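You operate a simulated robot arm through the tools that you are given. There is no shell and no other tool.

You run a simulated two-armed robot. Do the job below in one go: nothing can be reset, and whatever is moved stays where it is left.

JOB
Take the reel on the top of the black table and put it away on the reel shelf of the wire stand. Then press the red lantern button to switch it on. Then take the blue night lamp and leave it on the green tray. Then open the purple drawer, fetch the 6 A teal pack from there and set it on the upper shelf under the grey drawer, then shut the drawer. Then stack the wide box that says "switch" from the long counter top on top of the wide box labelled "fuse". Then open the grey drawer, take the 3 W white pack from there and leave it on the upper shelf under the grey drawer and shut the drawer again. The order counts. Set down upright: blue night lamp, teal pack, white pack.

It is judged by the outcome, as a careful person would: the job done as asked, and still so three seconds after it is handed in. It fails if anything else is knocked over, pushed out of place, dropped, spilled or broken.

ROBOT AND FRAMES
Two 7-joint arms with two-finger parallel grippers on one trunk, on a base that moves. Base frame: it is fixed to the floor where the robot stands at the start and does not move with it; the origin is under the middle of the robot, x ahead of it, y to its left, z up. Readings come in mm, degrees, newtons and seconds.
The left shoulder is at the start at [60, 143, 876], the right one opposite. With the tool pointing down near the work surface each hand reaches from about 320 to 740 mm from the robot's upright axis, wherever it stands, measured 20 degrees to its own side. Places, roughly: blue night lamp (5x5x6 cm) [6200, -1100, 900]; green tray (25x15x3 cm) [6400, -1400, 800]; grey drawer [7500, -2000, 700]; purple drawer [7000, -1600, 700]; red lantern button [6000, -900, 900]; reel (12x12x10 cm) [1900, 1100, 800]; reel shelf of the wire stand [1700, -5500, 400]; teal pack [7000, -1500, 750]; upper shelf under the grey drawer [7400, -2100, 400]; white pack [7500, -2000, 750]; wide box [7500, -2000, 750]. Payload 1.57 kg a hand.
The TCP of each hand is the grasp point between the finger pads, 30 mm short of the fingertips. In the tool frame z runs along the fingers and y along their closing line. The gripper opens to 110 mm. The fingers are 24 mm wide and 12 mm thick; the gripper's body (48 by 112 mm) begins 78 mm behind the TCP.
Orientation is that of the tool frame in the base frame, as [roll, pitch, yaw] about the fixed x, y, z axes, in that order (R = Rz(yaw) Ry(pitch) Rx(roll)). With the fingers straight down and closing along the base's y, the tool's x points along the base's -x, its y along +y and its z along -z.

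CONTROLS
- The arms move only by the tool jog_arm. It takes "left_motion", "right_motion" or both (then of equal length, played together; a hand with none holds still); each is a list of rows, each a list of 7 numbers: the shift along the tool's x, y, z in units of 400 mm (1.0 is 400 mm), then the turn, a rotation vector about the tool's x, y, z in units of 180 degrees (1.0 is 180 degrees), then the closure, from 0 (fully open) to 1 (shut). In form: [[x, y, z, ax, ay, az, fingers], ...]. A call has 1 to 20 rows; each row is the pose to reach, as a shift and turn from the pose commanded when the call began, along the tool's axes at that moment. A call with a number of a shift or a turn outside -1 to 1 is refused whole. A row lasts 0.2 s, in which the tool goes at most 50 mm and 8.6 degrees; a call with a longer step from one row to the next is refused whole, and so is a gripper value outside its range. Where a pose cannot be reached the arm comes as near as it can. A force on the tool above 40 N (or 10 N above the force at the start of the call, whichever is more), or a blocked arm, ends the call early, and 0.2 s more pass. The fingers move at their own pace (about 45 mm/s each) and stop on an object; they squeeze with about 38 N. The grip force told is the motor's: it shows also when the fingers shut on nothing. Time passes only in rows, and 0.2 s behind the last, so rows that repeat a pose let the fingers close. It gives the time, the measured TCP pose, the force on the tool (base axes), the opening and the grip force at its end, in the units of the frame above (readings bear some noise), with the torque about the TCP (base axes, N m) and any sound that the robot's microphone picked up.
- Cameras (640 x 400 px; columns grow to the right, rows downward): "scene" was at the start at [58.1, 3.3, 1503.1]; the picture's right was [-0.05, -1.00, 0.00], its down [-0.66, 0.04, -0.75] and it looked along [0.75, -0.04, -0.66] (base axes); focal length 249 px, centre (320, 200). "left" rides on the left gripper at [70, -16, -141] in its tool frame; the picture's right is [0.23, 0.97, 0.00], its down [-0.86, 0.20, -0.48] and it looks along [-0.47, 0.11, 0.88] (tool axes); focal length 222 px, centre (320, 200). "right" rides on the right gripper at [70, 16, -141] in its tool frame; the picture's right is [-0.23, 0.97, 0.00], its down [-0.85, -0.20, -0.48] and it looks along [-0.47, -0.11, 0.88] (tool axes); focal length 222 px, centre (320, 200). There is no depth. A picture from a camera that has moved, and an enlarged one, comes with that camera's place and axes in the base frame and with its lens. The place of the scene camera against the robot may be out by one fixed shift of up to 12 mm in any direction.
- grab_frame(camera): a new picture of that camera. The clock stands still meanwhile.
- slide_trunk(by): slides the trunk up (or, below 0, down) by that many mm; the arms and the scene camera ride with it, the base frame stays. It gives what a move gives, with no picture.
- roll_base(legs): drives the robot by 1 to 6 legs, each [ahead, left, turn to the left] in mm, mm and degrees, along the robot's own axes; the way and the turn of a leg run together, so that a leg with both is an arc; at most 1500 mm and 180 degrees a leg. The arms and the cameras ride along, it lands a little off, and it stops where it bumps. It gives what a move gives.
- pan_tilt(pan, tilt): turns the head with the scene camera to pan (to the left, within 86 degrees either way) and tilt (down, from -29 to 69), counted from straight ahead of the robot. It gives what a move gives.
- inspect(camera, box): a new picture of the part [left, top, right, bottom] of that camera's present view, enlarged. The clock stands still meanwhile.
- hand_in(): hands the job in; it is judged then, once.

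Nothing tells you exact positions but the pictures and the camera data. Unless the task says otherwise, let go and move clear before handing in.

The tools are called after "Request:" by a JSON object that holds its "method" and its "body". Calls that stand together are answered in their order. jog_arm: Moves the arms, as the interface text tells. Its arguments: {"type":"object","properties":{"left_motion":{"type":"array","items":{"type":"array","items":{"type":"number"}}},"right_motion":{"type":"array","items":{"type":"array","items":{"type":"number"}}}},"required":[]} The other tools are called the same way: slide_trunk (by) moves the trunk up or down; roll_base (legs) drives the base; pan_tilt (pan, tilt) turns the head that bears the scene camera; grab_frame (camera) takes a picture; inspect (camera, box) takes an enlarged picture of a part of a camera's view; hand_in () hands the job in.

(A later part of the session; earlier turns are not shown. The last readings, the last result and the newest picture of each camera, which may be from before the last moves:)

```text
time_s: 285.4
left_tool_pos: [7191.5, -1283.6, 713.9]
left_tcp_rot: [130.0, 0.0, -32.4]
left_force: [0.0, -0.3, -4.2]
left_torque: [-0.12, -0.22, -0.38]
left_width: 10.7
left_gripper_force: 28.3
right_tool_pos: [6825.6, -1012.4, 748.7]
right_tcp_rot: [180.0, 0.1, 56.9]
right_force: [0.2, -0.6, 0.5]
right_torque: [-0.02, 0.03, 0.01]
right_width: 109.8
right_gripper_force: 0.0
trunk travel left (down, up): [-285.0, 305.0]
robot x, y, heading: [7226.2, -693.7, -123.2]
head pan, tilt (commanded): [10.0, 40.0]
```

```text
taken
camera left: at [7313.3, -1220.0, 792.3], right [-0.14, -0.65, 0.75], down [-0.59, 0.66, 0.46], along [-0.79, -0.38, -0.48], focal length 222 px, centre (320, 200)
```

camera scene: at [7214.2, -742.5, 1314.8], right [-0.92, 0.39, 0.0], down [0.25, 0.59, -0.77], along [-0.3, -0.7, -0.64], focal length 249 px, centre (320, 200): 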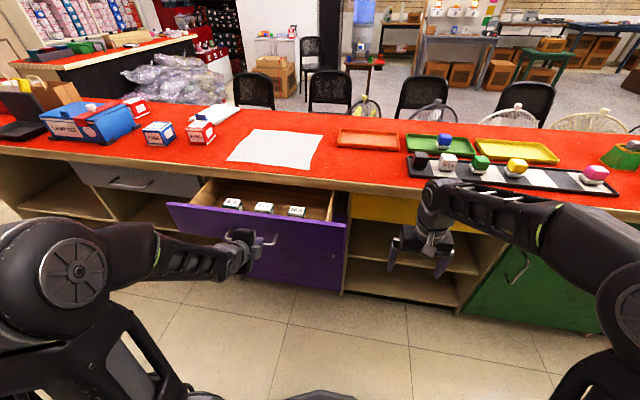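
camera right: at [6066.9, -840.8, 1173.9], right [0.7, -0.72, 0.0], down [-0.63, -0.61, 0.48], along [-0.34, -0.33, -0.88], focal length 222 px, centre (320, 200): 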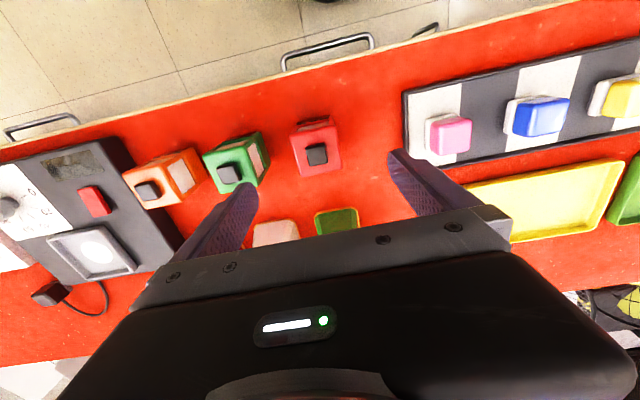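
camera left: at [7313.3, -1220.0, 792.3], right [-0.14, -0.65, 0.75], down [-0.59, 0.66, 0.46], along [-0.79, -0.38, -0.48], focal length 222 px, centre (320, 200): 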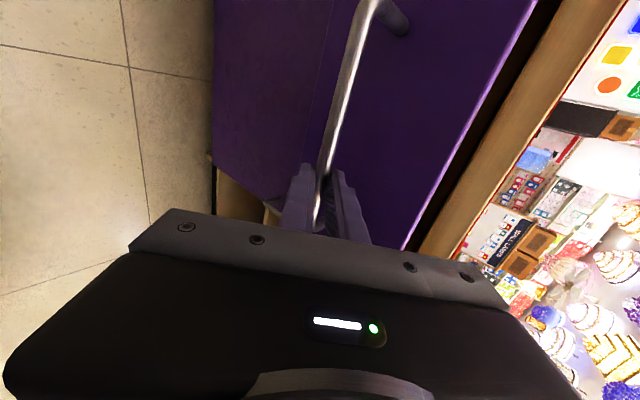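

The drawer opened about 190 mm; I can see three small packs inside. Let me zoom in.

Request:
{"method": "inspect", "body": {"camera": "scene", "box": [170, 160, 370, 290]}}

Request:
{"method": "inspect", "body": {"camera": "scene", "box": [205, 180, 325, 230]}}

```text
3.08 times, centred on (270, 225) of scene
camera zoom: at [7214.2, -742.5, 1314.8], right [-0.92, 0.39, 0.0], down [0.25, 0.59, -0.77], along [-0.3, -0.7, -0.64], focal length 767 px, centre (474, 123)
```

zoom: 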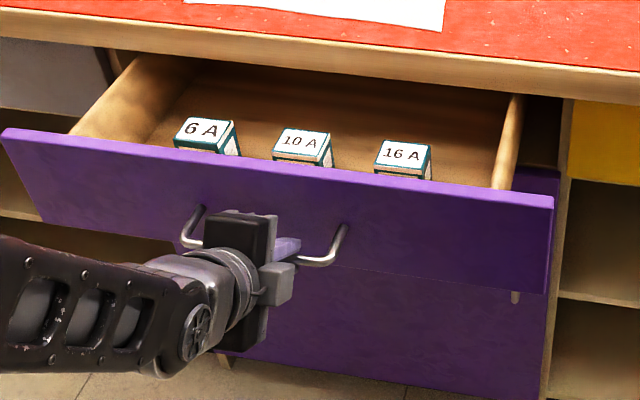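

```text
5.33 times, centred on (265, 205) of scene
camera zoom: at [7214.2, -742.5, 1314.8], right [-0.92, 0.39, 0.0], down [0.25, 0.59, -0.77], along [-0.3, -0.7, -0.64], focal length 1330 px, centre (613, 173)
```

zoom: 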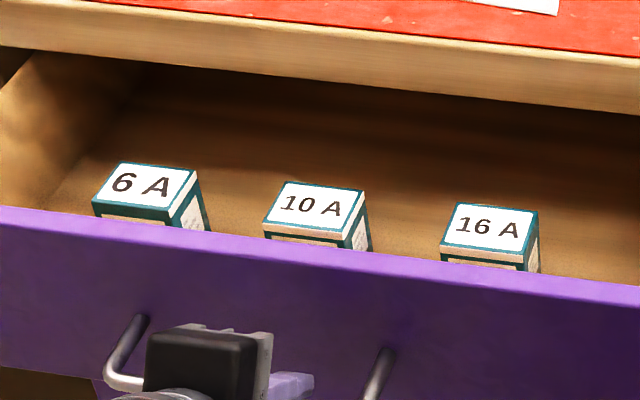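

The 6 A pack is the leftmost. I'll release the handle, back the hand off and up, and turn it back to pointing straight down.

Request:
{"method": "jog_arm", "body": {"left_motion": [[0, 0, 0, 0, 0, 0, 0.7], [0, 0, 0, 0, 0, 0, 0.6], [0, 0, 0, 0, 0, 0, 0.6], [0, 0, -0.05, 0, 0, 0, 0.6], [0, 0, -0.1, 0, 0, 0, 0.6], [0, 0, -0.15, 0, 0, 0, 0.6], [0, 0.06, -0.18, 0, 0, 0, 0.6], [0, 0.14, -0.2, 0, 0, 0, 0.6], [0, 0.22, -0.22, 0, 0, 0, 0.6], [0, 0.3, -0.24, 0, 0, 0, 0.5], [0, 0.34, -0.3, 0, 0, 0, 0.4]]}}

Request:
{"method": "grab_frame", "body": {"camera": "scene"}}

```text
time_s: 287.9
left_tool_pos: [7192.2, -1279.4, 896.4]
left_tcp_rot: [130.2, 0.1, -32.5]
left_force: [-0.2, 0.3, 1.2]
left_torque: [-0.01, 0.0, -0.01]
left_width: 65.8
left_gripper_force: 0.1
left hand out of reach, approached as far as the arm can: row 6
right_tool_pos: [6824.5, -1012.7, 748.1]
right_tcp_rot: [180.0, 0.1, 56.8]
right_force: [-0.3, 0.9, 0.4]
right_torque: [0.0, -0.02, -0.04]
right_width: 110.2
right_gripper_force: 0.1
trunk travel left (down, up): [-285.0, 305.0]
robot x, y, heading: [7225.1, -697.4, -123.2]
head pan, tilt (commanded): [10.0, 40.0]
```

```text
taken
camera scene: at [7214.1, -742.2, 1314.7], right [-0.92, 0.39, 0.0], down [0.25, 0.59, -0.77], along [-0.3, -0.7, -0.64], focal length 249 px, centre (320, 200)
```

scene: 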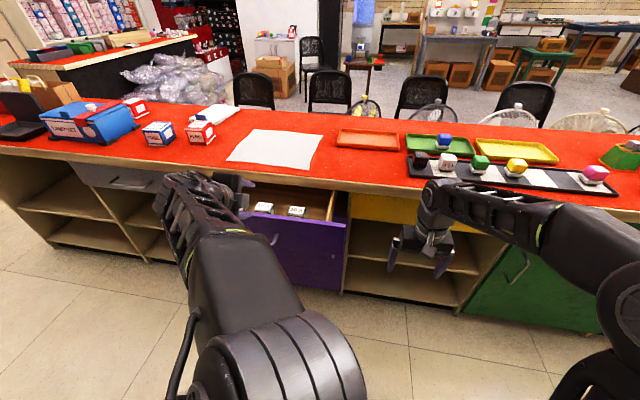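

The drawer stays open. I'll raise the trunk and rotate the left hand back to vertical, then shift the base left to face the 6 A pack.

Request:
{"method": "slide_trunk", "body": {"by": 200}}

Request:
{"method": "jog_arm", "body": {"left_motion": [[0, 0, 0, 0.0167, 0.0167, -0.0358, 0.23], [0, 0, 0, 0.0334, 0.0334, -0.0716, 0.23], [0, 0, 0, 0.05, 0.05, -0.1073, 0.23], [0, 0, 0, 0.0667, 0.0667, -0.1431, 0.23], [0, 0, 0, 0.0834, 0.0834, -0.1789, 0.23], [0, 0, 0, 0.1001, 0.1001, -0.2147, 0.23], [0, 0, 0, 0.1168, 0.1168, -0.2504, 0.23], [0, 0, 0, 0.1335, 0.1335, -0.2862, 0.23], [0, 0, 0, 0.1502, 0.1502, -0.322, 0.23], [0, 0, 0, 0.1668, 0.1668, -0.3578, 0.23], [0, 0, 0, 0.1835, 0.1835, -0.3935, 0.23], [0, 0, 0, 0.2002, 0.2002, -0.4293, 0.23], [0, 0, 0, 0.2169, 0.2169, -0.4651, 0.23], [0, 0, 0, 0.2169, 0.2169, -0.4651, 0.23]]}}

Request:
{"method": "grab_frame", "body": {"camera": "scene"}}

```text
time_s: 290.0
left_tool_pos: [7193.3, -1280.0, 1096.1]
left_tcp_rot: [130.1, 0.0, -32.6]
left_force: [-0.5, -0.6, 0.8]
left_torque: [0.0, 0.0, 0.01]
left_width: 66.3
left_gripper_force: 0.1
right_tool_pos: [6825.8, -1012.7, 948.6]
right_tcp_rot: [180.0, 0.1, 56.9]
right_force: [0.1, -0.4, 0.2]
right_torque: [0.0, 0.03, 0.02]
right_width: 110.0
right_gripper_force: 0.1
trunk travel left (down, up): [-485.0, 105.0]
robot x, y, heading: [7226.9, -692.8, -123.1]
head pan, tilt (commanded): [10.0, 40.0]
```

```text
time_s: 293.0
left_tool_pos: [7224.0, -1238.6, 1072.6]
left_tcp_rot: [179.8, 0.9, 57.7]
left_force: [0.1, 1.6, 0.0]
left_torque: [-0.04, -0.03, 0.0]
left_width: 84.6
left_gripper_force: 0.0
left hand out of reach, approached as far as the arm can: row 12, 13, 14
right_tool_pos: [6823.8, -1013.7, 948.5]
right_tcp_rot: [-180.0, 0.0, 56.8]
right_force: [-1.2, 0.3, 0.9]
right_torque: [-0.03, 0.0, 0.0]
right_width: 109.9
right_gripper_force: 0.2
trunk travel left (down, up): [-485.0, 105.0]
robot x, y, heading: [7224.2, -695.9, -123.1]
head pan, tilt (commanded): [10.0, 40.0]
```

```text
taken
camera scene: at [7213.1, -742.2, 1514.7], right [-0.92, 0.39, 0.0], down [0.25, 0.59, -0.77], along [-0.3, -0.7, -0.64], focal length 249 px, centre (320, 200)
```

scene: 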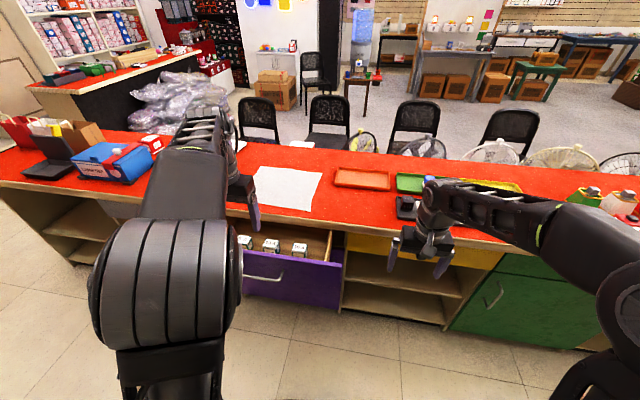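

The left arm's elbow is now raised but fine. I'll use the right arm (tilt grip works well with it) for the pack, so I slide the base left until the 6 A pack is in front of the right hand.

Request:
{"method": "roll_base", "body": {"legs": [[0, 580, 0]]}}

Request:
{"method": "pan_tilt", "body": {"pan": -5, "tilt": 45}}

Request:
{"method": "grab_frame", "body": {"camera": "scene"}}

Request:
{"method": "grab_frame", "body": {"camera": "right"}}

```text
time_s: 296.5
left_tool_pos: [7703.6, -1553.3, 1073.5]
left_tcp_rot: [179.8, 0.9, 57.6]
left_force: [0.3, 0.2, -0.2]
left_torque: [0.0, 0.02, -0.01]
left_width: 84.5
left_gripper_force: 0.1
right_tool_pos: [7304.3, -1328.2, 948.8]
right_tcp_rot: [180.0, 0.0, 56.9]
right_force: [-0.1, 0.1, -0.3]
right_torque: [0.04, -0.03, 0.01]
right_width: 110.2
right_gripper_force: 0.0
trunk travel left (down, up): [-485.0, 105.0]
robot x, y, heading: [7706.7, -1014.1, -123.1]
head pan, tilt (commanded): [10.0, 40.0]
stopped in leg 1: the robot was blocked; the commanded pose is now the measured one
```

```text
time_s: 297.2
left_tool_pos: [7704.6, -1553.3, 1072.9]
left_tcp_rot: [179.8, 0.9, 57.7]
left_force: [0.0, 0.9, 0.2]
left_torque: [0.0, 0.01, 0.05]
left_width: 84.7
left_gripper_force: 0.1
right_tool_pos: [7303.0, -1327.4, 948.9]
right_tcp_rot: [179.9, 0.1, 56.9]
right_force: [0.2, -0.2, -0.8]
right_torque: [-0.03, 0.0, -0.01]
right_width: 109.7
right_gripper_force: 0.1
trunk travel left (down, up): [-485.0, 105.0]
robot x, y, heading: [7699.7, -1013.9, -123.1]
head pan, tilt (commanded): [-5.0, 45.0]
```

```text
taken
camera scene: at [7675.9, -1042.6, 1507.5], right [-0.79, 0.62, 0.0], down [0.44, 0.56, -0.71], along [-0.44, -0.56, -0.71], focal length 249 px, centre (320, 200)
```

scene: 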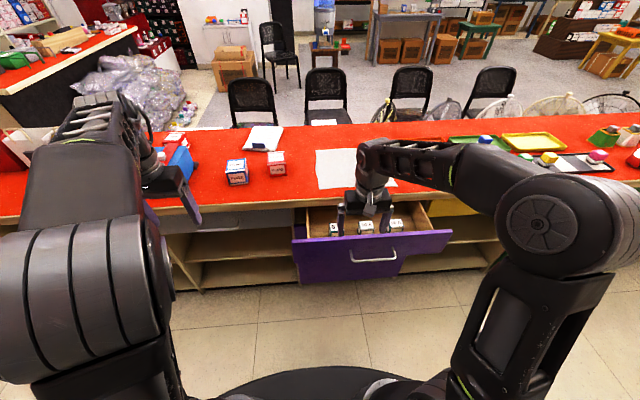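

```text
taken
camera right: at [7356.2, -1279.4, 1088.8], right [0.69, -0.72, 0.0], down [-0.63, -0.61, 0.48], along [-0.35, -0.33, -0.88], focal length 222 px, centre (320, 200)
```

right: 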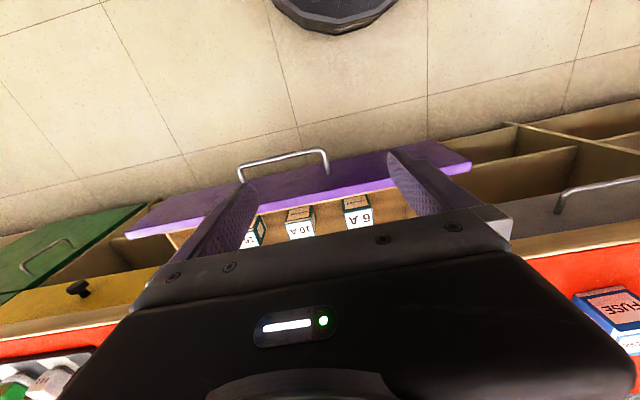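

The 6 A pack is now near the right hand's line. The base touched something again at the end of the slide (I'm close to the wall shelf), so I'll ease forward 60 mm, and look closely at the pack.

Request:
{"method": "roll_base", "body": {"legs": [[60, 0, 0]]}}

Request:
{"method": "inspect", "body": {"camera": "right", "box": [220, 120, 420, 260]}}

Request:
{"method": "inspect", "body": {"camera": "scene", "box": [270, 180, 470, 300]}}

Request:
{"method": "pan_tilt", "body": {"pan": 86, "tilt": 40}}

Request:
{"method": "grab_frame", "body": {"camera": "scene"}}

Request:
{"method": "pan_tilt", "body": {"pan": -86, "tilt": 40}}

Request:
{"method": "grab_frame", "body": {"camera": "scene"}}

```text
time_s: 298.2
left_tool_pos: [7671.2, -1604.6, 1072.3]
left_tcp_rot: [179.8, 0.9, 57.5]
left_force: [-0.1, -0.7, 0.5]
left_torque: [0.03, 0.0, 0.02]
left_width: 85.1
left_gripper_force: 0.1
right_tool_pos: [7269.7, -1378.8, 947.2]
right_tcp_rot: [180.0, 0.0, 56.9]
right_force: [-1.0, -1.2, -0.8]
right_torque: [0.04, -0.05, -0.03]
right_width: 109.9
right_gripper_force: 0.1
trunk travel left (down, up): [-485.0, 105.0]
robot x, y, heading: [7671.8, -1064.2, -123.1]
head pan, tilt (commanded): [-5.0, 45.0]
```

```text
2.86 times, centred on (320, 190) of right
camera zoom: at [7322.4, -1330.4, 1088.2], right [0.69, -0.72, 0.0], down [-0.63, -0.61, 0.48], along [-0.35, -0.33, -0.88], focal length 635 px, centre (320, 229)
```

zoom: 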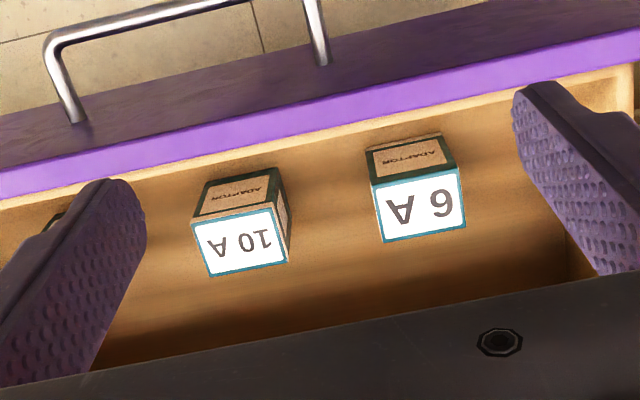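

```text
3.20 times, centred on (370, 240) of scene
camera zoom: at [7642.0, -1094.4, 1507.3], right [-0.79, 0.62, 0.0], down [0.44, 0.56, -0.71], along [-0.44, -0.56, -0.71], focal length 798 px, centre (160, 72)
```

zoom: 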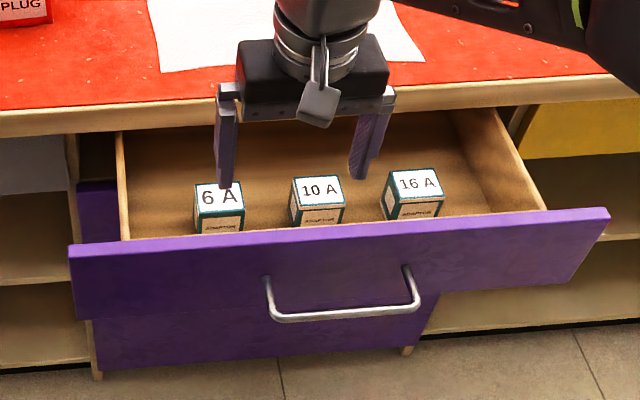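

```text
time_s: 299.9
left_tool_pos: [7669.6, -1603.3, 1073.9]
left_tcp_rot: [179.9, 0.9, 57.6]
left_force: [-0.5, 0.6, -0.1]
left_torque: [0.01, -0.01, 0.02]
left_width: 84.8
left_gripper_force: 0.2
right_tool_pos: [7270.9, -1379.4, 949.0]
right_tcp_rot: [180.0, 0.1, 56.9]
right_force: [-0.8, -0.1, 0.3]
right_torque: [0.02, 0.01, -0.03]
right_width: 109.9
right_gripper_force: 0.0
trunk travel left (down, up): [-485.0, 105.0]
robot x, y, heading: [7670.4, -1060.3, -123.2]
head pan, tilt (commanded): [85.9, 40.0]
```

```text
taken
camera scene: at [7760.9, -1080.4, 1514.7], right [-0.6, -0.8, 0.0], down [-0.51, 0.39, -0.77], along [0.61, -0.46, -0.64], focal length 249 px, centre (320, 200)
```

scene: 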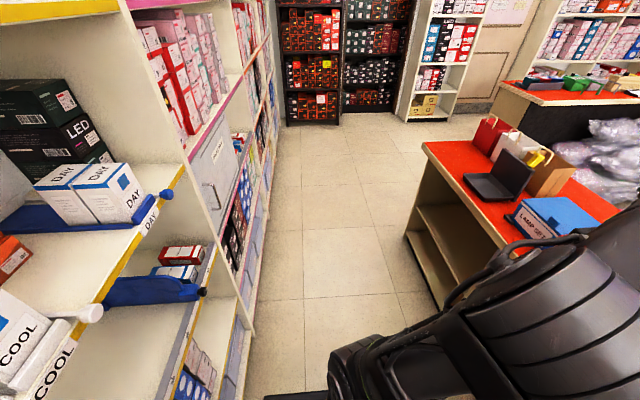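

```text
time_s: 302.5
left_tool_pos: [7669.9, -1603.9, 1073.2]
left_tcp_rot: [179.8, 1.0, 57.5]
left_force: [0.1, 0.1, -1.2]
left_torque: [0.0, 0.0, -0.03]
left_width: 84.6
left_gripper_force: 0.1
right_tool_pos: [7270.3, -1378.0, 948.4]
right_tcp_rot: [-180.0, 0.1, 56.9]
right_force: [-1.1, -0.2, 0.2]
right_torque: [0.0, 0.01, -0.01]
right_width: 110.2
right_gripper_force: 0.1
trunk travel left (down, up): [-485.0, 105.0]
robot x, y, heading: [7672.6, -1062.4, -123.1]
head pan, tilt (commanded): [-85.9, 40.0]
```

```text
taken
camera scene: at [7618.9, -987.7, 1514.7], right [0.49, 0.87, 0.0], down [0.56, -0.31, -0.77], along [-0.67, 0.37, -0.64], focal length 249 px, centre (320, 200)
```

scene: 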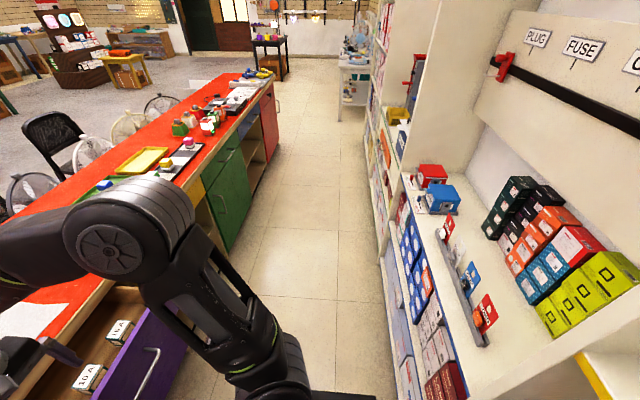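

Nothing looks disturbed around me. The pack's depth is still uncertain, so I'll move the right hand over the drawer and lower it a bit for a second, closer view.

Request:
{"method": "jog_arm", "body": {"right_motion": [[-0.05, 0.02, 0, 0, 0, 0, 0.1], [-0.1, 0.04, 0, 0, 0, 0, 0.23], [-0.15, 0.06, 0.04, 0, 0, 0, 0.23], [-0.2, 0.075, 0.1, 0, 0, 0, 0.23], [-0.2, 0.075, 0.17, 0, 0, 0, 0.23], [-0.2, 0.075, 0.17, 0, 0, 0, 0.23]]}}

Request:
{"method": "grab_frame", "body": {"camera": "right"}}

Request:
{"method": "pan_tilt", "body": {"pan": -5, "tilt": 45}}

Request:
{"method": "inspect", "body": {"camera": "scene", "box": [270, 160, 470, 300]}}

```text
time_s: 303.9
left_tool_pos: [7671.1, -1604.1, 1073.1]
left_tcp_rot: [179.7, 1.0, 57.5]
left_force: [-0.8, 0.4, -0.3]
left_torque: [0.02, 0.0, -0.01]
left_width: 84.8
left_gripper_force: 0.1
right_tool_pos: [7253.6, -1462.1, 882.2]
right_tcp_rot: [179.9, 0.1, 56.8]
right_force: [-0.1, -0.3, -0.6]
right_torque: [0.04, 0.0, 0.0]
right_width: 84.6
right_gripper_force: 0.1
trunk travel left (down, up): [-485.0, 105.0]
robot x, y, heading: [7675.0, -1059.5, -123.0]
head pan, tilt (commanded): [-85.9, 40.0]
```

```text
taken
camera right: at [7305.4, -1413.4, 1022.6], right [0.69, -0.72, 0.0], down [-0.63, -0.61, 0.48], along [-0.35, -0.33, -0.88], focal length 222 px, centre (320, 200)
```

right: 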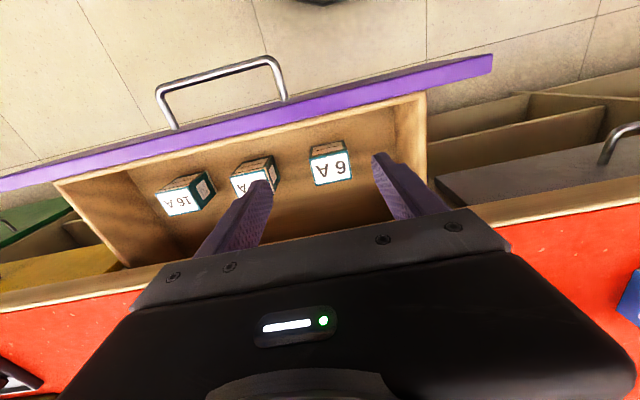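

```text
time_s: 305.4
left_tool_pos: [7670.3, -1603.8, 1072.6]
left_tcp_rot: [179.8, 0.9, 57.4]
left_force: [-0.5, 0.7, 0.9]
left_torque: [0.0, -0.01, 0.01]
left_width: 84.8
left_gripper_force: 0.0
right_tool_pos: [7253.1, -1461.6, 883.4]
right_tcp_rot: [180.0, 0.0, 56.9]
right_force: [0.9, 0.2, -0.1]
right_torque: [0.02, 0.0, -0.01]
right_width: 84.8
right_gripper_force: 0.1
trunk travel left (down, up): [-485.0, 105.0]
robot x, y, heading: [7673.7, -1059.2, -123.1]
head pan, tilt (commanded): [-5.0, 45.0]
```

```text
2.86 times, centred on (370, 230) of scene
camera zoom: at [7642.9, -1092.9, 1507.4], right [-0.79, 0.62, 0.0], down [0.44, 0.56, -0.71], along [-0.44, -0.56, -0.71], focal length 713 px, centre (177, 114)
```

zoom: 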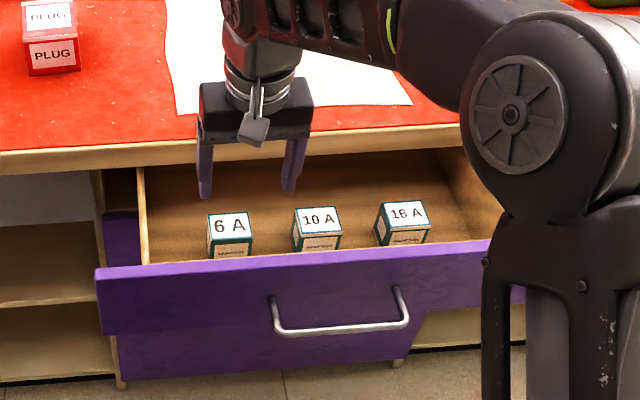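

Request:
{"method": "inspect", "body": {"camera": "right", "box": [230, 100, 410, 240]}}

```text
2.86 times, centred on (320, 170) of right
camera zoom: at [7305.5, -1413.4, 1022.9], right [0.69, -0.72, 0.0], down [-0.63, -0.61, 0.48], along [-0.35, -0.33, -0.88], focal length 635 px, centre (320, 286)
```

zoom: 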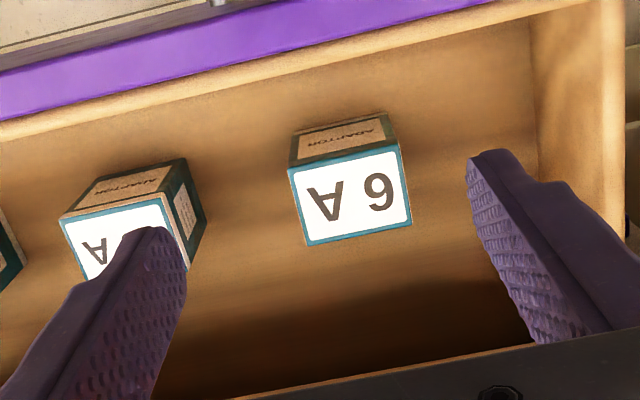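

Consistent triangulation: the 6 A pack's top is at about (7235, −1501, 727), 55 mm wide. I'll position above it with a slight 10° lean away from the counter edge and check before descending.

Request:
{"method": "jog_arm", "body": {"right_motion": [[-0.04, 0.006, 0.02, 0, -0.02, 0, 0.23], [-0.07, 0.012, 0.05, 0, -0.04, 0, 0.23], [-0.1, 0.015, 0.1, 0, -0.0556, 0, 0.23], [-0.1, 0.015, 0.16, 0, -0.0556, 0, 0.23], [-0.1, 0.015, 0.22, 0, -0.0556, 0, 0.23], [-0.1, 0.015, 0.27, 0, -0.0556, 0, 0.23], [-0.1, 0.015, 0.27, 0, -0.0556, 0, 0.23]]}}

Request:
{"method": "inspect", "body": {"camera": "right", "box": [200, 80, 440, 240]}}

Request:
{"method": "inspect", "body": {"camera": "scene", "box": [270, 160, 470, 300]}}

```text
time_s: 307.0
left_tool_pos: [7670.9, -1603.5, 1072.3]
left_tcp_rot: [179.8, 0.8, 57.5]
left_force: [-0.1, 0.3, 0.2]
left_torque: [-0.01, -0.01, 0.0]
left_width: 84.6
left_gripper_force: 0.1
right_tool_pos: [7234.2, -1497.9, 772.1]
right_tcp_rot: [-180.0, 10.1, 56.9]
right_force: [-0.8, 0.8, 0.8]
right_torque: [-0.02, 0.01, 0.02]
right_width: 84.6
right_gripper_force: 0.1
trunk travel left (down, up): [-485.0, 105.0]
robot x, y, heading: [7671.1, -1060.4, -123.4]
head pan, tilt (commanded): [-5.0, 45.0]
```

```text
2.50 times, centred on (320, 160) of right
camera zoom: at [7298.9, -1429.1, 897.9], right [0.69, -0.72, 0.04], down [-0.58, -0.53, 0.62], along [-0.43, -0.45, -0.78], focal length 555 px, centre (320, 300)
```

zoom: 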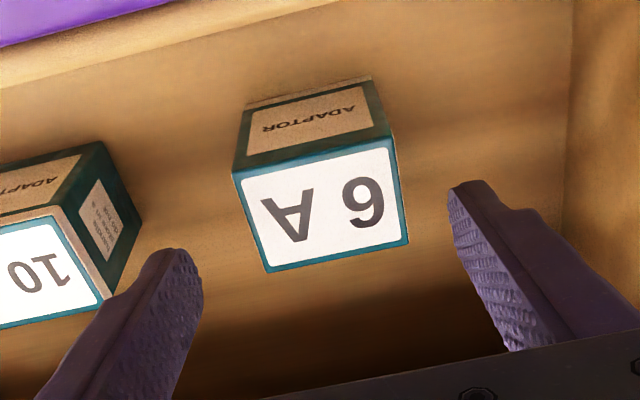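

```text
2.86 times, centred on (370, 230) of scene
camera zoom: at [7643.0, -1092.8, 1507.5], right [-0.79, 0.62, 0.0], down [0.44, 0.56, -0.71], along [-0.44, -0.56, -0.71], focal length 713 px, centre (177, 114)
```

zoom: 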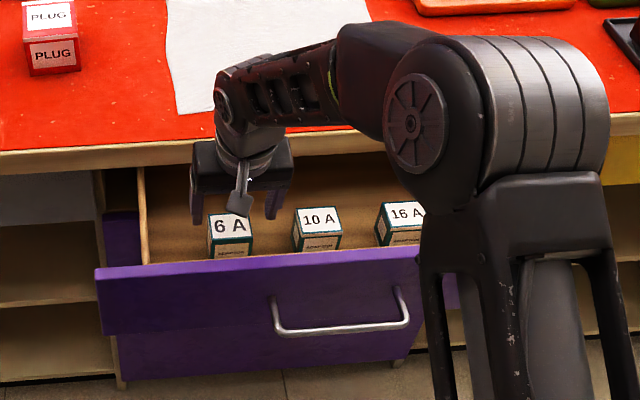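

The pack is centred. I'll descend the last 56 mm straight down and close.

Request:
{"method": "jog_arm", "body": {"right_motion": [[0.006, 0, 0.035, 0, 0, 0, 0.23], [0.012, 0, 0.07, 0, 0, 0, 0.23], [0.018, 0, 0.105, 0, 0, 0, 0.23], [0.0243, 0, 0.1379, 0, 0, 0, 0.23], [0.0243, 0, 0.1379, 0, 0, 0, 0.23]]}}

Request:
{"method": "inspect", "body": {"camera": "right", "box": [200, 80, 440, 240]}}

```text
time_s: 308.2
left_tool_pos: [7671.3, -1604.0, 1073.5]
left_tcp_rot: [179.7, 0.9, 57.5]
left_force: [-0.2, 0.2, -0.2]
left_torque: [0.0, 0.02, -0.02]
left_width: 84.5
left_gripper_force: 0.0
right_tool_pos: [7234.3, -1499.3, 716.3]
right_tcp_rot: [-180.0, 10.1, 56.8]
right_force: [0.0, -0.1, -0.5]
right_torque: [0.0, 0.0, 0.01]
right_width: 84.8
right_gripper_force: 0.0
trunk travel left (down, up): [-485.0, 105.0]
robot x, y, heading: [7672.9, -1062.3, -123.0]
head pan, tilt (commanded): [-5.0, 45.0]
```

```text
2.50 times, centred on (320, 160) of right
camera zoom: at [7299.7, -1431.1, 841.3], right [0.69, -0.72, 0.04], down [-0.58, -0.53, 0.62], along [-0.43, -0.45, -0.78], focal length 555 px, centre (320, 300)
```

zoom: 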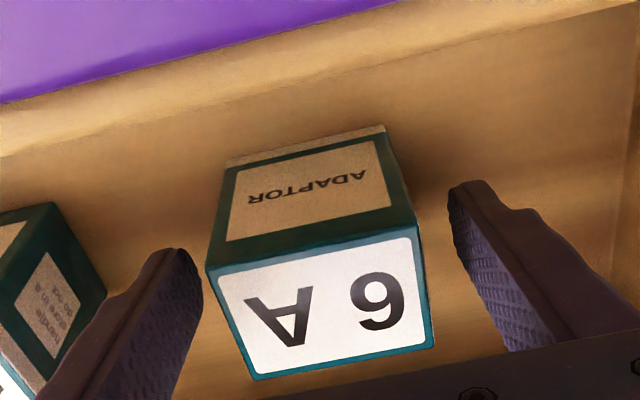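

Request:
{"method": "jog_arm", "body": {"right_motion": [[0, 0, 0, 0, 0, 0, 0.5], [0, 0, 0, 0, 0, 0, 0.8], [0, 0, 0, 0, 0, 0, 1], [0, 0, 0, 0, 0, 0, 1], [0, 0, 0, 0, 0, 0, 1]]}}

Request:
{"method": "inspect", "body": {"camera": "right", "box": [200, 80, 440, 240]}}

```text
time_s: 309.4
left_tool_pos: [7670.8, -1604.2, 1073.2]
left_tcp_rot: [179.8, 0.9, 57.5]
left_force: [0.2, 0.1, -0.2]
left_torque: [0.04, 0.01, 0.01]
left_width: 84.7
left_gripper_force: 0.1
right_tool_pos: [7235.1, -1498.6, 715.4]
right_tcp_rot: [-179.9, 10.1, 56.9]
right_force: [0.5, -0.4, 0.0]
right_torque: [-0.02, 0.02, -0.01]
right_width: 55.2
right_gripper_force: 37.8
trunk travel left (down, up): [-485.0, 105.0]
robot x, y, heading: [7673.1, -1061.4, -123.0]
head pan, tilt (commanded): [-5.0, 45.0]
```

```text
2.50 times, centred on (320, 160) of right
camera zoom: at [7299.8, -1431.1, 841.4], right [0.69, -0.72, 0.04], down [-0.58, -0.53, 0.62], along [-0.43, -0.45, -0.78], focal length 555 px, centre (320, 300)
```

zoom: 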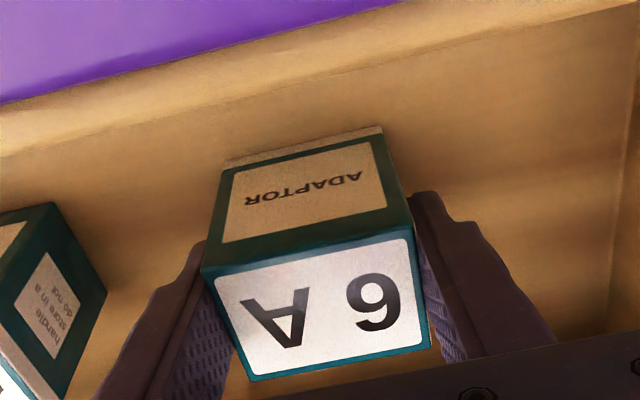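

The 6 A pack is gripped. I'll lift it straight out of the drawer.

Request:
{"method": "jog_arm", "body": {"right_motion": [[-0.004, 0, -0.025, 0, 0, 0, 1], [-0.013, 0, -0.074, 0, 0, 0, 1], [-0.026, 0, -0.148, 0, 0, 0, 1], [-0.039, 0, -0.222, 0, 0, 0, 1], [-0.052, 0, -0.295, 0, 0, 0, 1], [-0.065, 0, -0.369, 0, 0, 0, 1], [-0.078, 0, -0.443, 0, 0, 0, 1], [-0.091, 0, -0.517, 0, 0, 0, 1], [-0.0998, 0, -0.5663, 0, 0, 0, 1], [-0.0998, 0, -0.5663, 0, 0, 0, 1]]}}

Request:
{"method": "grab_frame", "body": {"camera": "right"}}

Request:
{"method": "grab_frame", "body": {"camera": "scene"}}

```text
time_s: 311.6
left_tool_pos: [7670.6, -1603.3, 1072.3]
left_tcp_rot: [179.9, 1.0, 57.4]
left_force: [-0.1, -0.6, -0.5]
left_torque: [-0.03, 0.02, -0.01]
left_width: 84.7
left_gripper_force: 0.2
right_tool_pos: [7232.9, -1499.6, 945.4]
right_tcp_rot: [-180.0, 10.0, 57.0]
right_force: [-0.7, -0.2, -0.2]
right_torque: [-0.01, -0.05, -0.02]
right_width: 55.4
right_gripper_force: 38.0
trunk travel left (down, up): [-485.0, 105.0]
robot x, y, heading: [7672.4, -1062.0, -123.2]
head pan, tilt (commanded): [-5.0, 45.0]
```

```text
taken
camera right: at [7297.3, -1430.4, 1071.8], right [0.69, -0.72, 0.04], down [-0.58, -0.53, 0.62], along [-0.43, -0.45, -0.78], focal length 222 px, centre (320, 200)
```

right: 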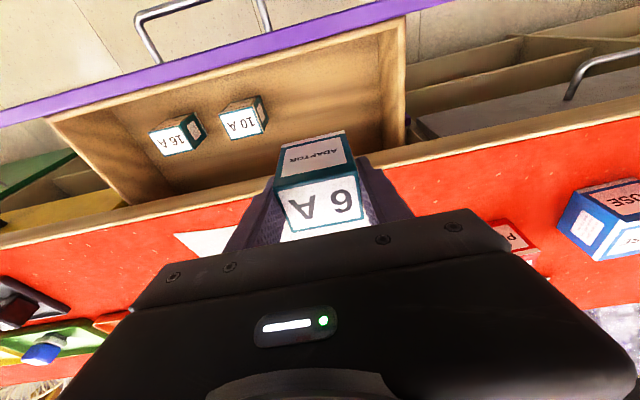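

```text
taken
camera scene: at [7642.9, -1093.0, 1507.4], right [-0.79, 0.62, 0.0], down [0.44, 0.56, -0.71], along [-0.44, -0.56, -0.71], focal length 249 px, centre (320, 200)
```

scene: 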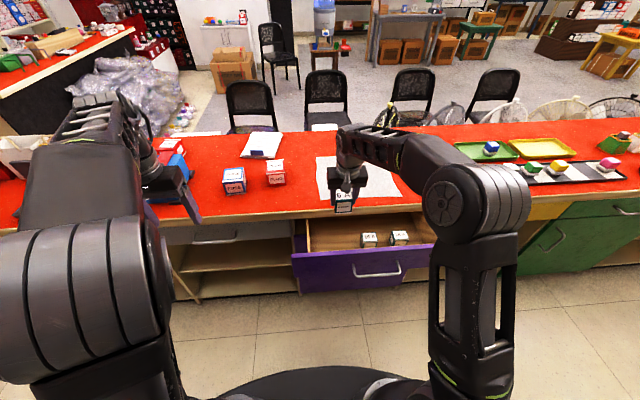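

The pack is out. Since it must be set on a shelf under a drawer, I'll put it briefly on a free spot of the counter and regrasp it with the tool tilted.

Request:
{"method": "jog_arm", "body": {"right_motion": [[-0.04, 0.04, 0.007, 0, 0, 0, 1], [-0.08, 0.08, 0.014, 0, 0, 0, 1], [-0.12, 0.12, 0.021, 0, 0, 0, 1], [-0.16, 0.16, 0.028, 0, 0, 0, 1], [-0.2, 0.2, 0.035, 0, 0, 0, 1], [-0.224, 0.2325, 0.0395, 0, 0, 0, 1], [-0.224, 0.2325, 0.0395, 0, 0, 0, 1]]}}

Request:
{"method": "grab_frame", "body": {"camera": "right"}}

Request:
{"method": "inspect", "body": {"camera": "scene", "box": [200, 120, 400, 280]}}

```text
time_s: 313.2
left_tool_pos: [7671.2, -1604.1, 1074.3]
left_tcp_rot: [179.8, 0.8, 57.5]
left_force: [-0.6, 0.1, -0.3]
left_torque: [-0.01, -0.01, 0.06]
left_width: 84.9
left_gripper_force: 0.1
right_tool_pos: [7264.5, -1625.6, 946.3]
right_tcp_rot: [180.0, 10.1, 56.8]
right_force: [0.4, 0.9, -1.1]
right_torque: [-0.01, -0.02, -0.03]
right_width: 55.3
right_gripper_force: 38.1
trunk travel left (down, up): [-485.0, 105.0]
robot x, y, heading: [7672.4, -1058.4, -123.2]
head pan, tilt (commanded): [-5.0, 45.0]
```

```text
taken
camera right: at [7328.7, -1556.9, 1072.1], right [0.69, -0.72, 0.04], down [-0.58, -0.53, 0.62], along [-0.43, -0.45, -0.78], focal length 222 px, centre (320, 200)
```

right: 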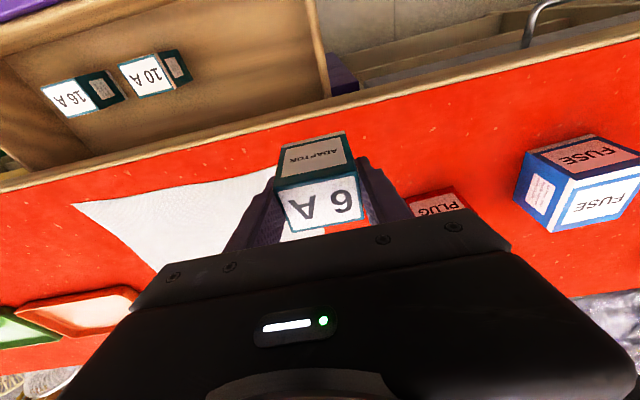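

```text
2.50 times, centred on (300, 200) of scene
camera zoom: at [7642.9, -1092.8, 1507.5], right [-0.79, 0.62, 0.0], down [0.44, 0.56, -0.71], along [-0.44, -0.56, -0.71], focal length 624 px, centre (370, 200)
```

zoom: 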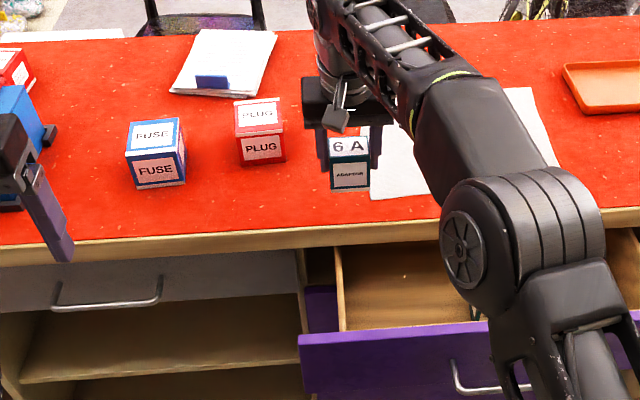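

Request:
{"method": "jog_arm", "body": {"right_motion": [[0.0109, 0, 0.0616, 0, 0, 0, 1], [0.0195, 0, 0.1108, 0, 0, 0, 1], [0.0217, 0, 0.1231, 0, 0, 0, 1], [0.0226, 0, 0.128, 0, 0, 0, 1], [0.0234, 0, 0.133, 0, 0, 0, 1], [0.0243, 0, 0.1379, 0, 0, 0, 1], [0.0252, 0, 0.1428, 0, 0, 0, 1], [0.0252, 0, 0.1428, 0, 0, 0, 1]]}}

Request:
{"method": "inspect", "body": {"camera": "scene", "box": [200, 120, 400, 280]}}

```text
time_s: 315.0
left_tool_pos: [7671.6, -1603.3, 1072.9]
left_tcp_rot: [179.8, 1.0, 57.5]
left_force: [-0.5, -0.8, 0.2]
left_torque: [-0.01, 0.01, -0.02]
left_width: 84.8
left_gripper_force: 0.1
right_tool_pos: [7265.4, -1624.8, 888.1]
right_tcp_rot: [-180.0, 10.1, 56.7]
right_force: [0.7, 0.5, -0.9]
right_torque: [0.03, 0.01, 0.02]
right_width: 55.5
right_gripper_force: 37.7
trunk travel left (down, up): [-485.0, 105.0]
robot x, y, heading: [7670.4, -1061.2, -123.0]
head pan, tilt (commanded): [-5.0, 45.0]
```

```text
2.50 times, centred on (300, 200) of scene
camera zoom: at [7643.0, -1093.0, 1507.4], right [-0.79, 0.62, 0.0], down [0.44, 0.56, -0.71], along [-0.44, -0.56, -0.71], focal length 624 px, centre (370, 200)
```

zoom: 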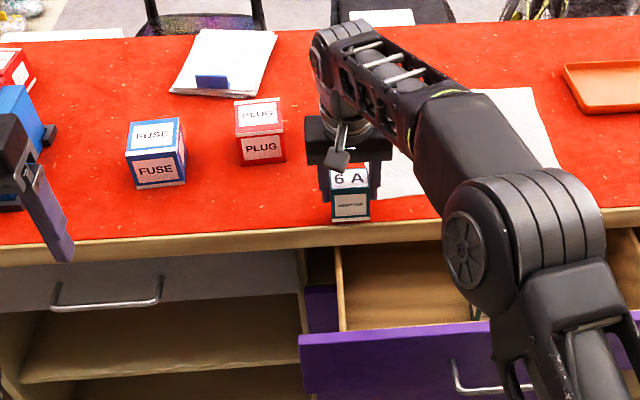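

Request:
{"method": "jog_arm", "body": {"right_motion": [[0.0009, 0, 0.0049, 0, 0, 0, 1], [0.0017, 0, 0.0098, 0, 0, 0, 1], [0.0026, 0, 0.0148, 0, 0, 0, 1], [0.0035, 0, 0.0197, 0, 0, 0, 1], [0.0043, 0, 0.0246, 0, 0, 0, 1], [0.0052, 0, 0.0295, 0, 0, 0, 1]]}}

```text
time_s: 316.4
left_tool_pos: [7671.6, -1605.3, 1072.8]
left_tcp_rot: [179.9, 0.9, 57.5]
left_force: [-0.3, 0.7, 0.1]
left_torque: [-0.02, 0.02, 0.01]
left_width: 84.6
left_gripper_force: 0.0
right_tool_pos: [7264.3, -1626.8, 875.0]
right_tcp_rot: [180.0, 10.1, 56.9]
right_force: [0.2, 0.4, -0.6]
right_torque: [-0.02, -0.02, -0.02]
right_width: 55.2
right_gripper_force: 38.7
trunk travel left (down, up): [-485.0, 105.0]
robot x, y, heading: [7678.3, -1064.2, -122.9]
head pan, tilt (commanded): [-5.0, 45.0]
```

Request:
{"method": "inspect", "body": {"camera": "scene", "box": [250, 160, 350, 250]}}

Request:
{"method": "jog_arm", "body": {"right_motion": [[0.0009, 0, 0.0049, 0, 0, 0, 1], [0.0017, 0, 0.0098, 0, 0, 0, 1], [0.0026, 0, 0.0148, 0, 0, 0, 1], [0.0035, 0, 0.0197, 0, 0, 0, 1], [0.0043, 0, 0.0246, 0, 0, 0, 1]]}}

```text
4.44 times, centred on (300, 205) of scene
camera zoom: at [7642.9, -1093.0, 1507.4], right [-0.79, 0.62, 0.0], down [0.44, 0.56, -0.71], along [-0.44, -0.56, -0.71], focal length 1108 px, centre (409, 178)
```

zoom: 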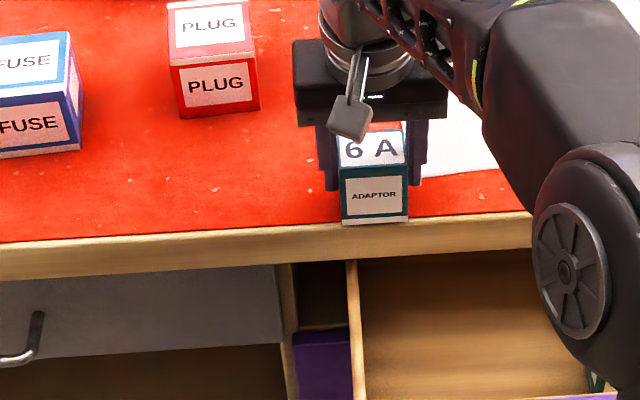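

```text
time_s: 317.7
left_tool_pos: [7670.4, -1602.2, 1074.3]
left_tcp_rot: [179.8, 1.0, 57.5]
left_force: [0.2, 0.0, 0.0]
left_torque: [0.04, 0.02, 0.0]
left_width: 84.8
left_gripper_force: 0.1
right_tool_pos: [7262.8, -1628.3, 875.2]
right_tcp_rot: [179.7, 10.8, 56.7]
right_force: [2.9, 5.9, 16.4]
right_torque: [0.69, -0.02, -0.06]
right_width: 55.1
right_gripper_force: 38.2
trunk travel left (down, up): [-485.0, 105.0]
robot x, y, heading: [7673.4, -1064.7, -123.0]
head pan, tilt (commanded): [-5.0, 45.0]
stopped in row 5 (right hand): the force on the tool passed its limit at 41 N (the readings are from after the stop); the commanded pose is now the measured one
```

The pack touched the counter (stop at 41 N). I'll ease off 2 mm, open, and look.

Request:
{"method": "jog_arm", "body": {"right_motion": [[-0.0009, 0, -0.0049, 0, 0, 0, 1], [-0.0009, 0, -0.0049, 0, 0, 0, 1]]}}

Request:
{"method": "jog_arm", "body": {"right_motion": [[0, 0, 0, 0, 0, 0, 0.45], [0, 0, 0, 0, 0, 0, 0.3], [0, 0, 0, 0, 0, 0, 0.2], [0, 0, 0, 0, 0, 0, 0.2], [-0.02, 0, -0.1, 0, 0, 0, 0.2], [-0.04, 0, -0.2, 0, 0, 0, 0.2], [-0.04, 0, -0.25, 0, 0, 0, 0.2]]}}

Request:
{"method": "inspect", "body": {"camera": "scene", "box": [250, 160, 350, 250]}}

Request:
{"method": "grab_frame", "body": {"camera": "right"}}

```text
time_s: 318.3
left_tool_pos: [7671.8, -1603.4, 1073.7]
left_tcp_rot: [179.8, 1.0, 57.5]
left_force: [-0.2, 0.0, -0.7]
left_torque: [0.03, 0.02, -0.01]
left_width: 84.8
left_gripper_force: 0.1
right_tool_pos: [7262.7, -1628.6, 875.1]
right_tcp_rot: [179.8, 10.8, 56.8]
right_force: [0.1, 1.6, 13.0]
right_torque: [0.34, 0.02, 0.02]
right_width: 55.3
right_gripper_force: 38.3
trunk travel left (down, up): [-485.0, 105.0]
robot x, y, heading: [7672.8, -1061.9, -123.2]
head pan, tilt (commanded): [-5.0, 45.0]
```

```text
time_s: 319.9
left_tool_pos: [7671.1, -1604.4, 1073.2]
left_tcp_rot: [179.7, 1.1, 57.5]
left_force: [0.7, -0.1, -0.7]
left_torque: [-0.01, 0.02, 0.02]
left_width: 84.9
left_gripper_force: 0.1
right_tool_pos: [7262.9, -1626.3, 976.5]
right_tcp_rot: [179.8, 10.8, 56.8]
right_force: [0.5, 0.3, -0.7]
right_torque: [0.03, 0.04, 0.01]
right_width: 88.0
right_gripper_force: 0.1
trunk travel left (down, up): [-485.0, 105.0]
robot x, y, heading: [7671.0, -1060.4, -123.3]
head pan, tilt (commanded): [-5.0, 45.0]
```

```text
4.44 times, centred on (300, 205) of scene
camera zoom: at [7643.6, -1092.8, 1507.4], right [-0.79, 0.62, 0.0], down [0.44, 0.56, -0.71], along [-0.44, -0.56, -0.71], focal length 1108 px, centre (409, 178)
```

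zoom: 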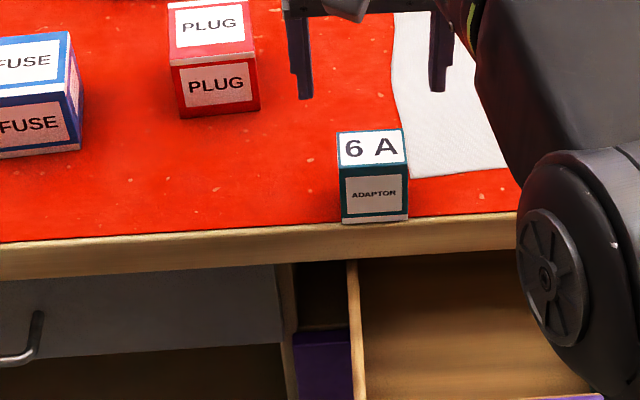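

```text
taken
camera right: at [7328.5, -1556.1, 1101.0], right [0.69, -0.72, 0.05], down [-0.58, -0.52, 0.63], along [-0.43, -0.46, -0.78], focal length 222 px, centre (320, 200)
```

right: 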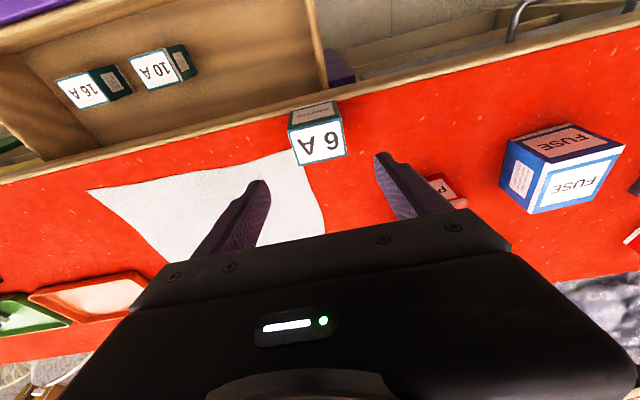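

The pack stands on the counter. Before regrasping, I'll look at the grey drawer's shelf compartment to plan the placement.

Request:
{"method": "pan_tilt", "body": {"pan": 5, "tilt": 55}}

Request:
{"method": "grab_frame", "body": {"camera": "scene"}}

Request:
{"method": "inspect", "body": {"camera": "scene", "box": [150, 100, 390, 280]}}

```text
time_s: 320.6
left_tool_pos: [7671.3, -1604.1, 1072.6]
left_tcp_rot: [179.9, 1.0, 57.5]
left_force: [0.0, -0.2, 0.3]
left_torque: [-0.03, 0.02, 0.01]
left_width: 84.7
left_gripper_force: 0.1
right_tool_pos: [7262.2, -1625.0, 975.4]
right_tcp_rot: [179.8, 10.7, 56.9]
right_force: [-0.3, -0.6, -0.1]
right_torque: [-0.02, -0.01, 0.0]
right_width: 88.0
right_gripper_force: 0.0
trunk travel left (down, up): [-485.0, 105.0]
robot x, y, heading: [7674.3, -1064.3, -123.2]
head pan, tilt (commanded): [5.0, 55.0]
```

```text
taken
camera scene: at [7659.2, -1092.5, 1494.1], right [-0.88, 0.47, 0.0], down [0.39, 0.72, -0.57], along [-0.27, -0.51, -0.82], focal length 249 px, centre (320, 200)
```

scene: 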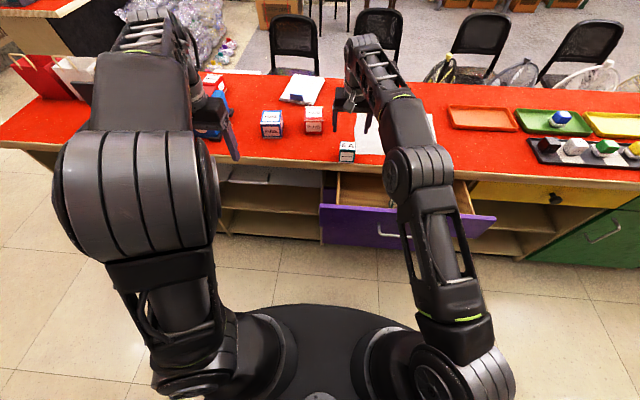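

```text
2.22 times, centred on (270, 190) of scene
camera zoom: at [7659.2, -1092.5, 1494.1], right [-0.88, 0.47, 0.0], down [0.39, 0.72, -0.57], along [-0.27, -0.51, -0.82], focal length 554 px, centre (431, 222)
```

zoom: 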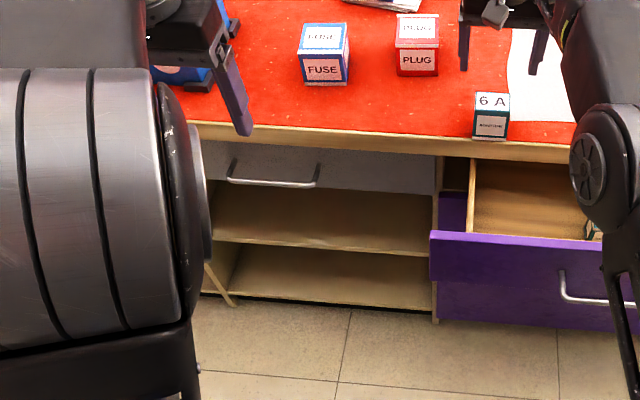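

The grey unit's upper shelf is open in front, about 210 mm high. I'll now regrasp the 6 A pack with the tool tilted 50°, first moving to a pre-grasp.

Request:
{"method": "jog_arm", "body": {"right_motion": [[0.04, 0.0005, 0.01, 0, -0.03, 0, 0.2], [0.08, 0.001, 0.02, 0, -0.07, 0, 0.2], [0.12, 0.0015, 0.035, 0, -0.11, 0, 0.2], [0.15, 0.002, 0.05, 0, -0.15, 0, 0.2], [0.175, 0.003, 0.065, 0, -0.19, 0, 0.2], [0.193, 0.0035, 0.0828, 0, -0.2178, 0, 0.2], [0.193, 0.0035, 0.0828, 0, -0.2178, 0, 0.2]]}}

Request:
{"method": "grab_frame", "body": {"camera": "right"}}

Request:
{"method": "grab_frame", "body": {"camera": "scene"}}

```text
time_s: 322.2
left_tool_pos: [7670.6, -1604.1, 1073.1]
left_tcp_rot: [179.9, 0.9, 57.5]
left_force: [0.5, 0.9, 0.3]
left_torque: [-0.01, -0.01, 0.01]
left_width: 84.8
left_gripper_force: 0.1
right_tool_pos: [7302.0, -1569.0, 929.8]
right_tcp_rot: [179.7, 49.9, 56.5]
right_force: [-0.1, 0.0, -0.2]
right_torque: [-0.01, 0.0, 0.01]
right_width: 88.1
right_gripper_force: 0.1
trunk travel left (down, up): [-485.0, 105.0]
robot x, y, heading: [7675.1, -1064.2, -123.0]
head pan, tilt (commanded): [5.0, 55.0]
```

```text
taken
camera right: at [7399.3, -1450.3, 965.5], right [0.73, -0.66, 0.18], down [-0.27, -0.04, 0.96], along [-0.62, -0.75, -0.21], focal length 222 px, centre (320, 200)
```

right: 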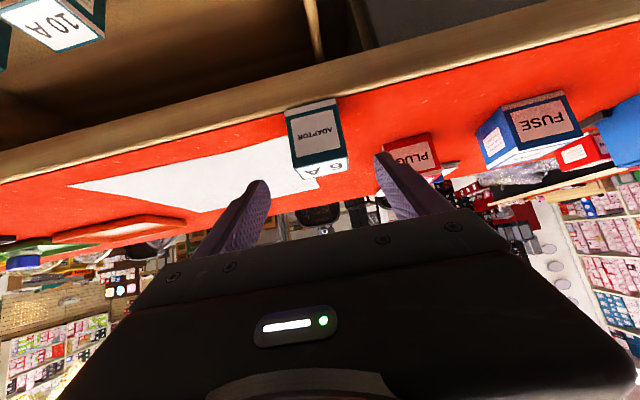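

```text
taken
camera scene: at [7659.1, -1092.4, 1494.0], right [-0.88, 0.47, 0.0], down [0.39, 0.72, -0.57], along [-0.27, -0.51, -0.82], focal length 249 px, centre (320, 200)
```

scene: 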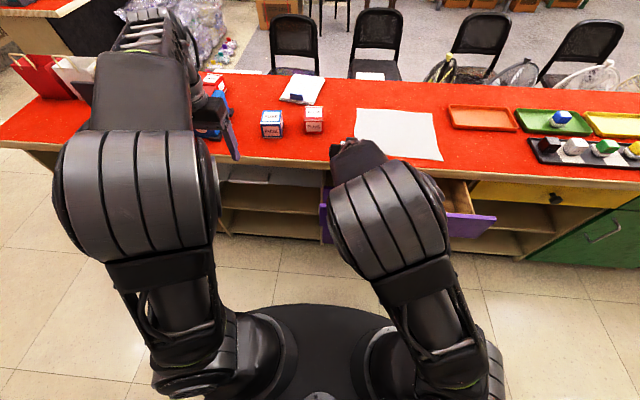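

Request:
{"method": "jog_arm", "body": {"right_motion": [[0, 0, 0.05, 0, 0, 0, 0.2], [0, 0, 0.1, 0, 0, 0, 0.2], [0, 0, 0.15, 0, 0, 0, 0.2], [0, 0, 0.18, 0, 0, 0, 0.2], [0, 0, 0.197, 0, 0, 0, 0.2], [0, 0, 0.197, 0, 0, 0, 0.2]]}}

Request:
{"method": "grab_frame", "body": {"camera": "right"}}

```text
time_s: 323.6
left_tool_pos: [7670.4, -1605.1, 1072.5]
left_tcp_rot: [179.8, 0.8, 57.6]
left_force: [0.1, 0.1, -0.2]
left_torque: [-0.01, 0.0, 0.0]
left_width: 84.5
left_gripper_force: 0.0
right_tool_pos: [7269.5, -1619.0, 877.7]
right_tcp_rot: [179.7, 49.9, 56.6]
right_force: [-0.5, 0.2, -0.4]
right_torque: [0.0, -0.03, -0.01]
right_width: 87.7
right_gripper_force: 0.0
trunk travel left (down, up): [-485.0, 105.0]
robot x, y, heading: [7675.2, -1061.8, -123.1]
head pan, tilt (commanded): [5.0, 55.0]
```

```text
taken
camera right: at [7368.3, -1500.5, 913.6], right [0.73, -0.65, 0.18], down [-0.27, -0.04, 0.96], along [-0.62, -0.75, -0.21], focal length 222 px, centre (320, 200)
```

right: 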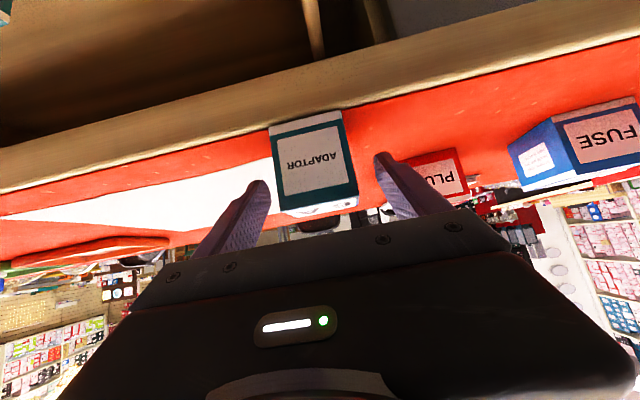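

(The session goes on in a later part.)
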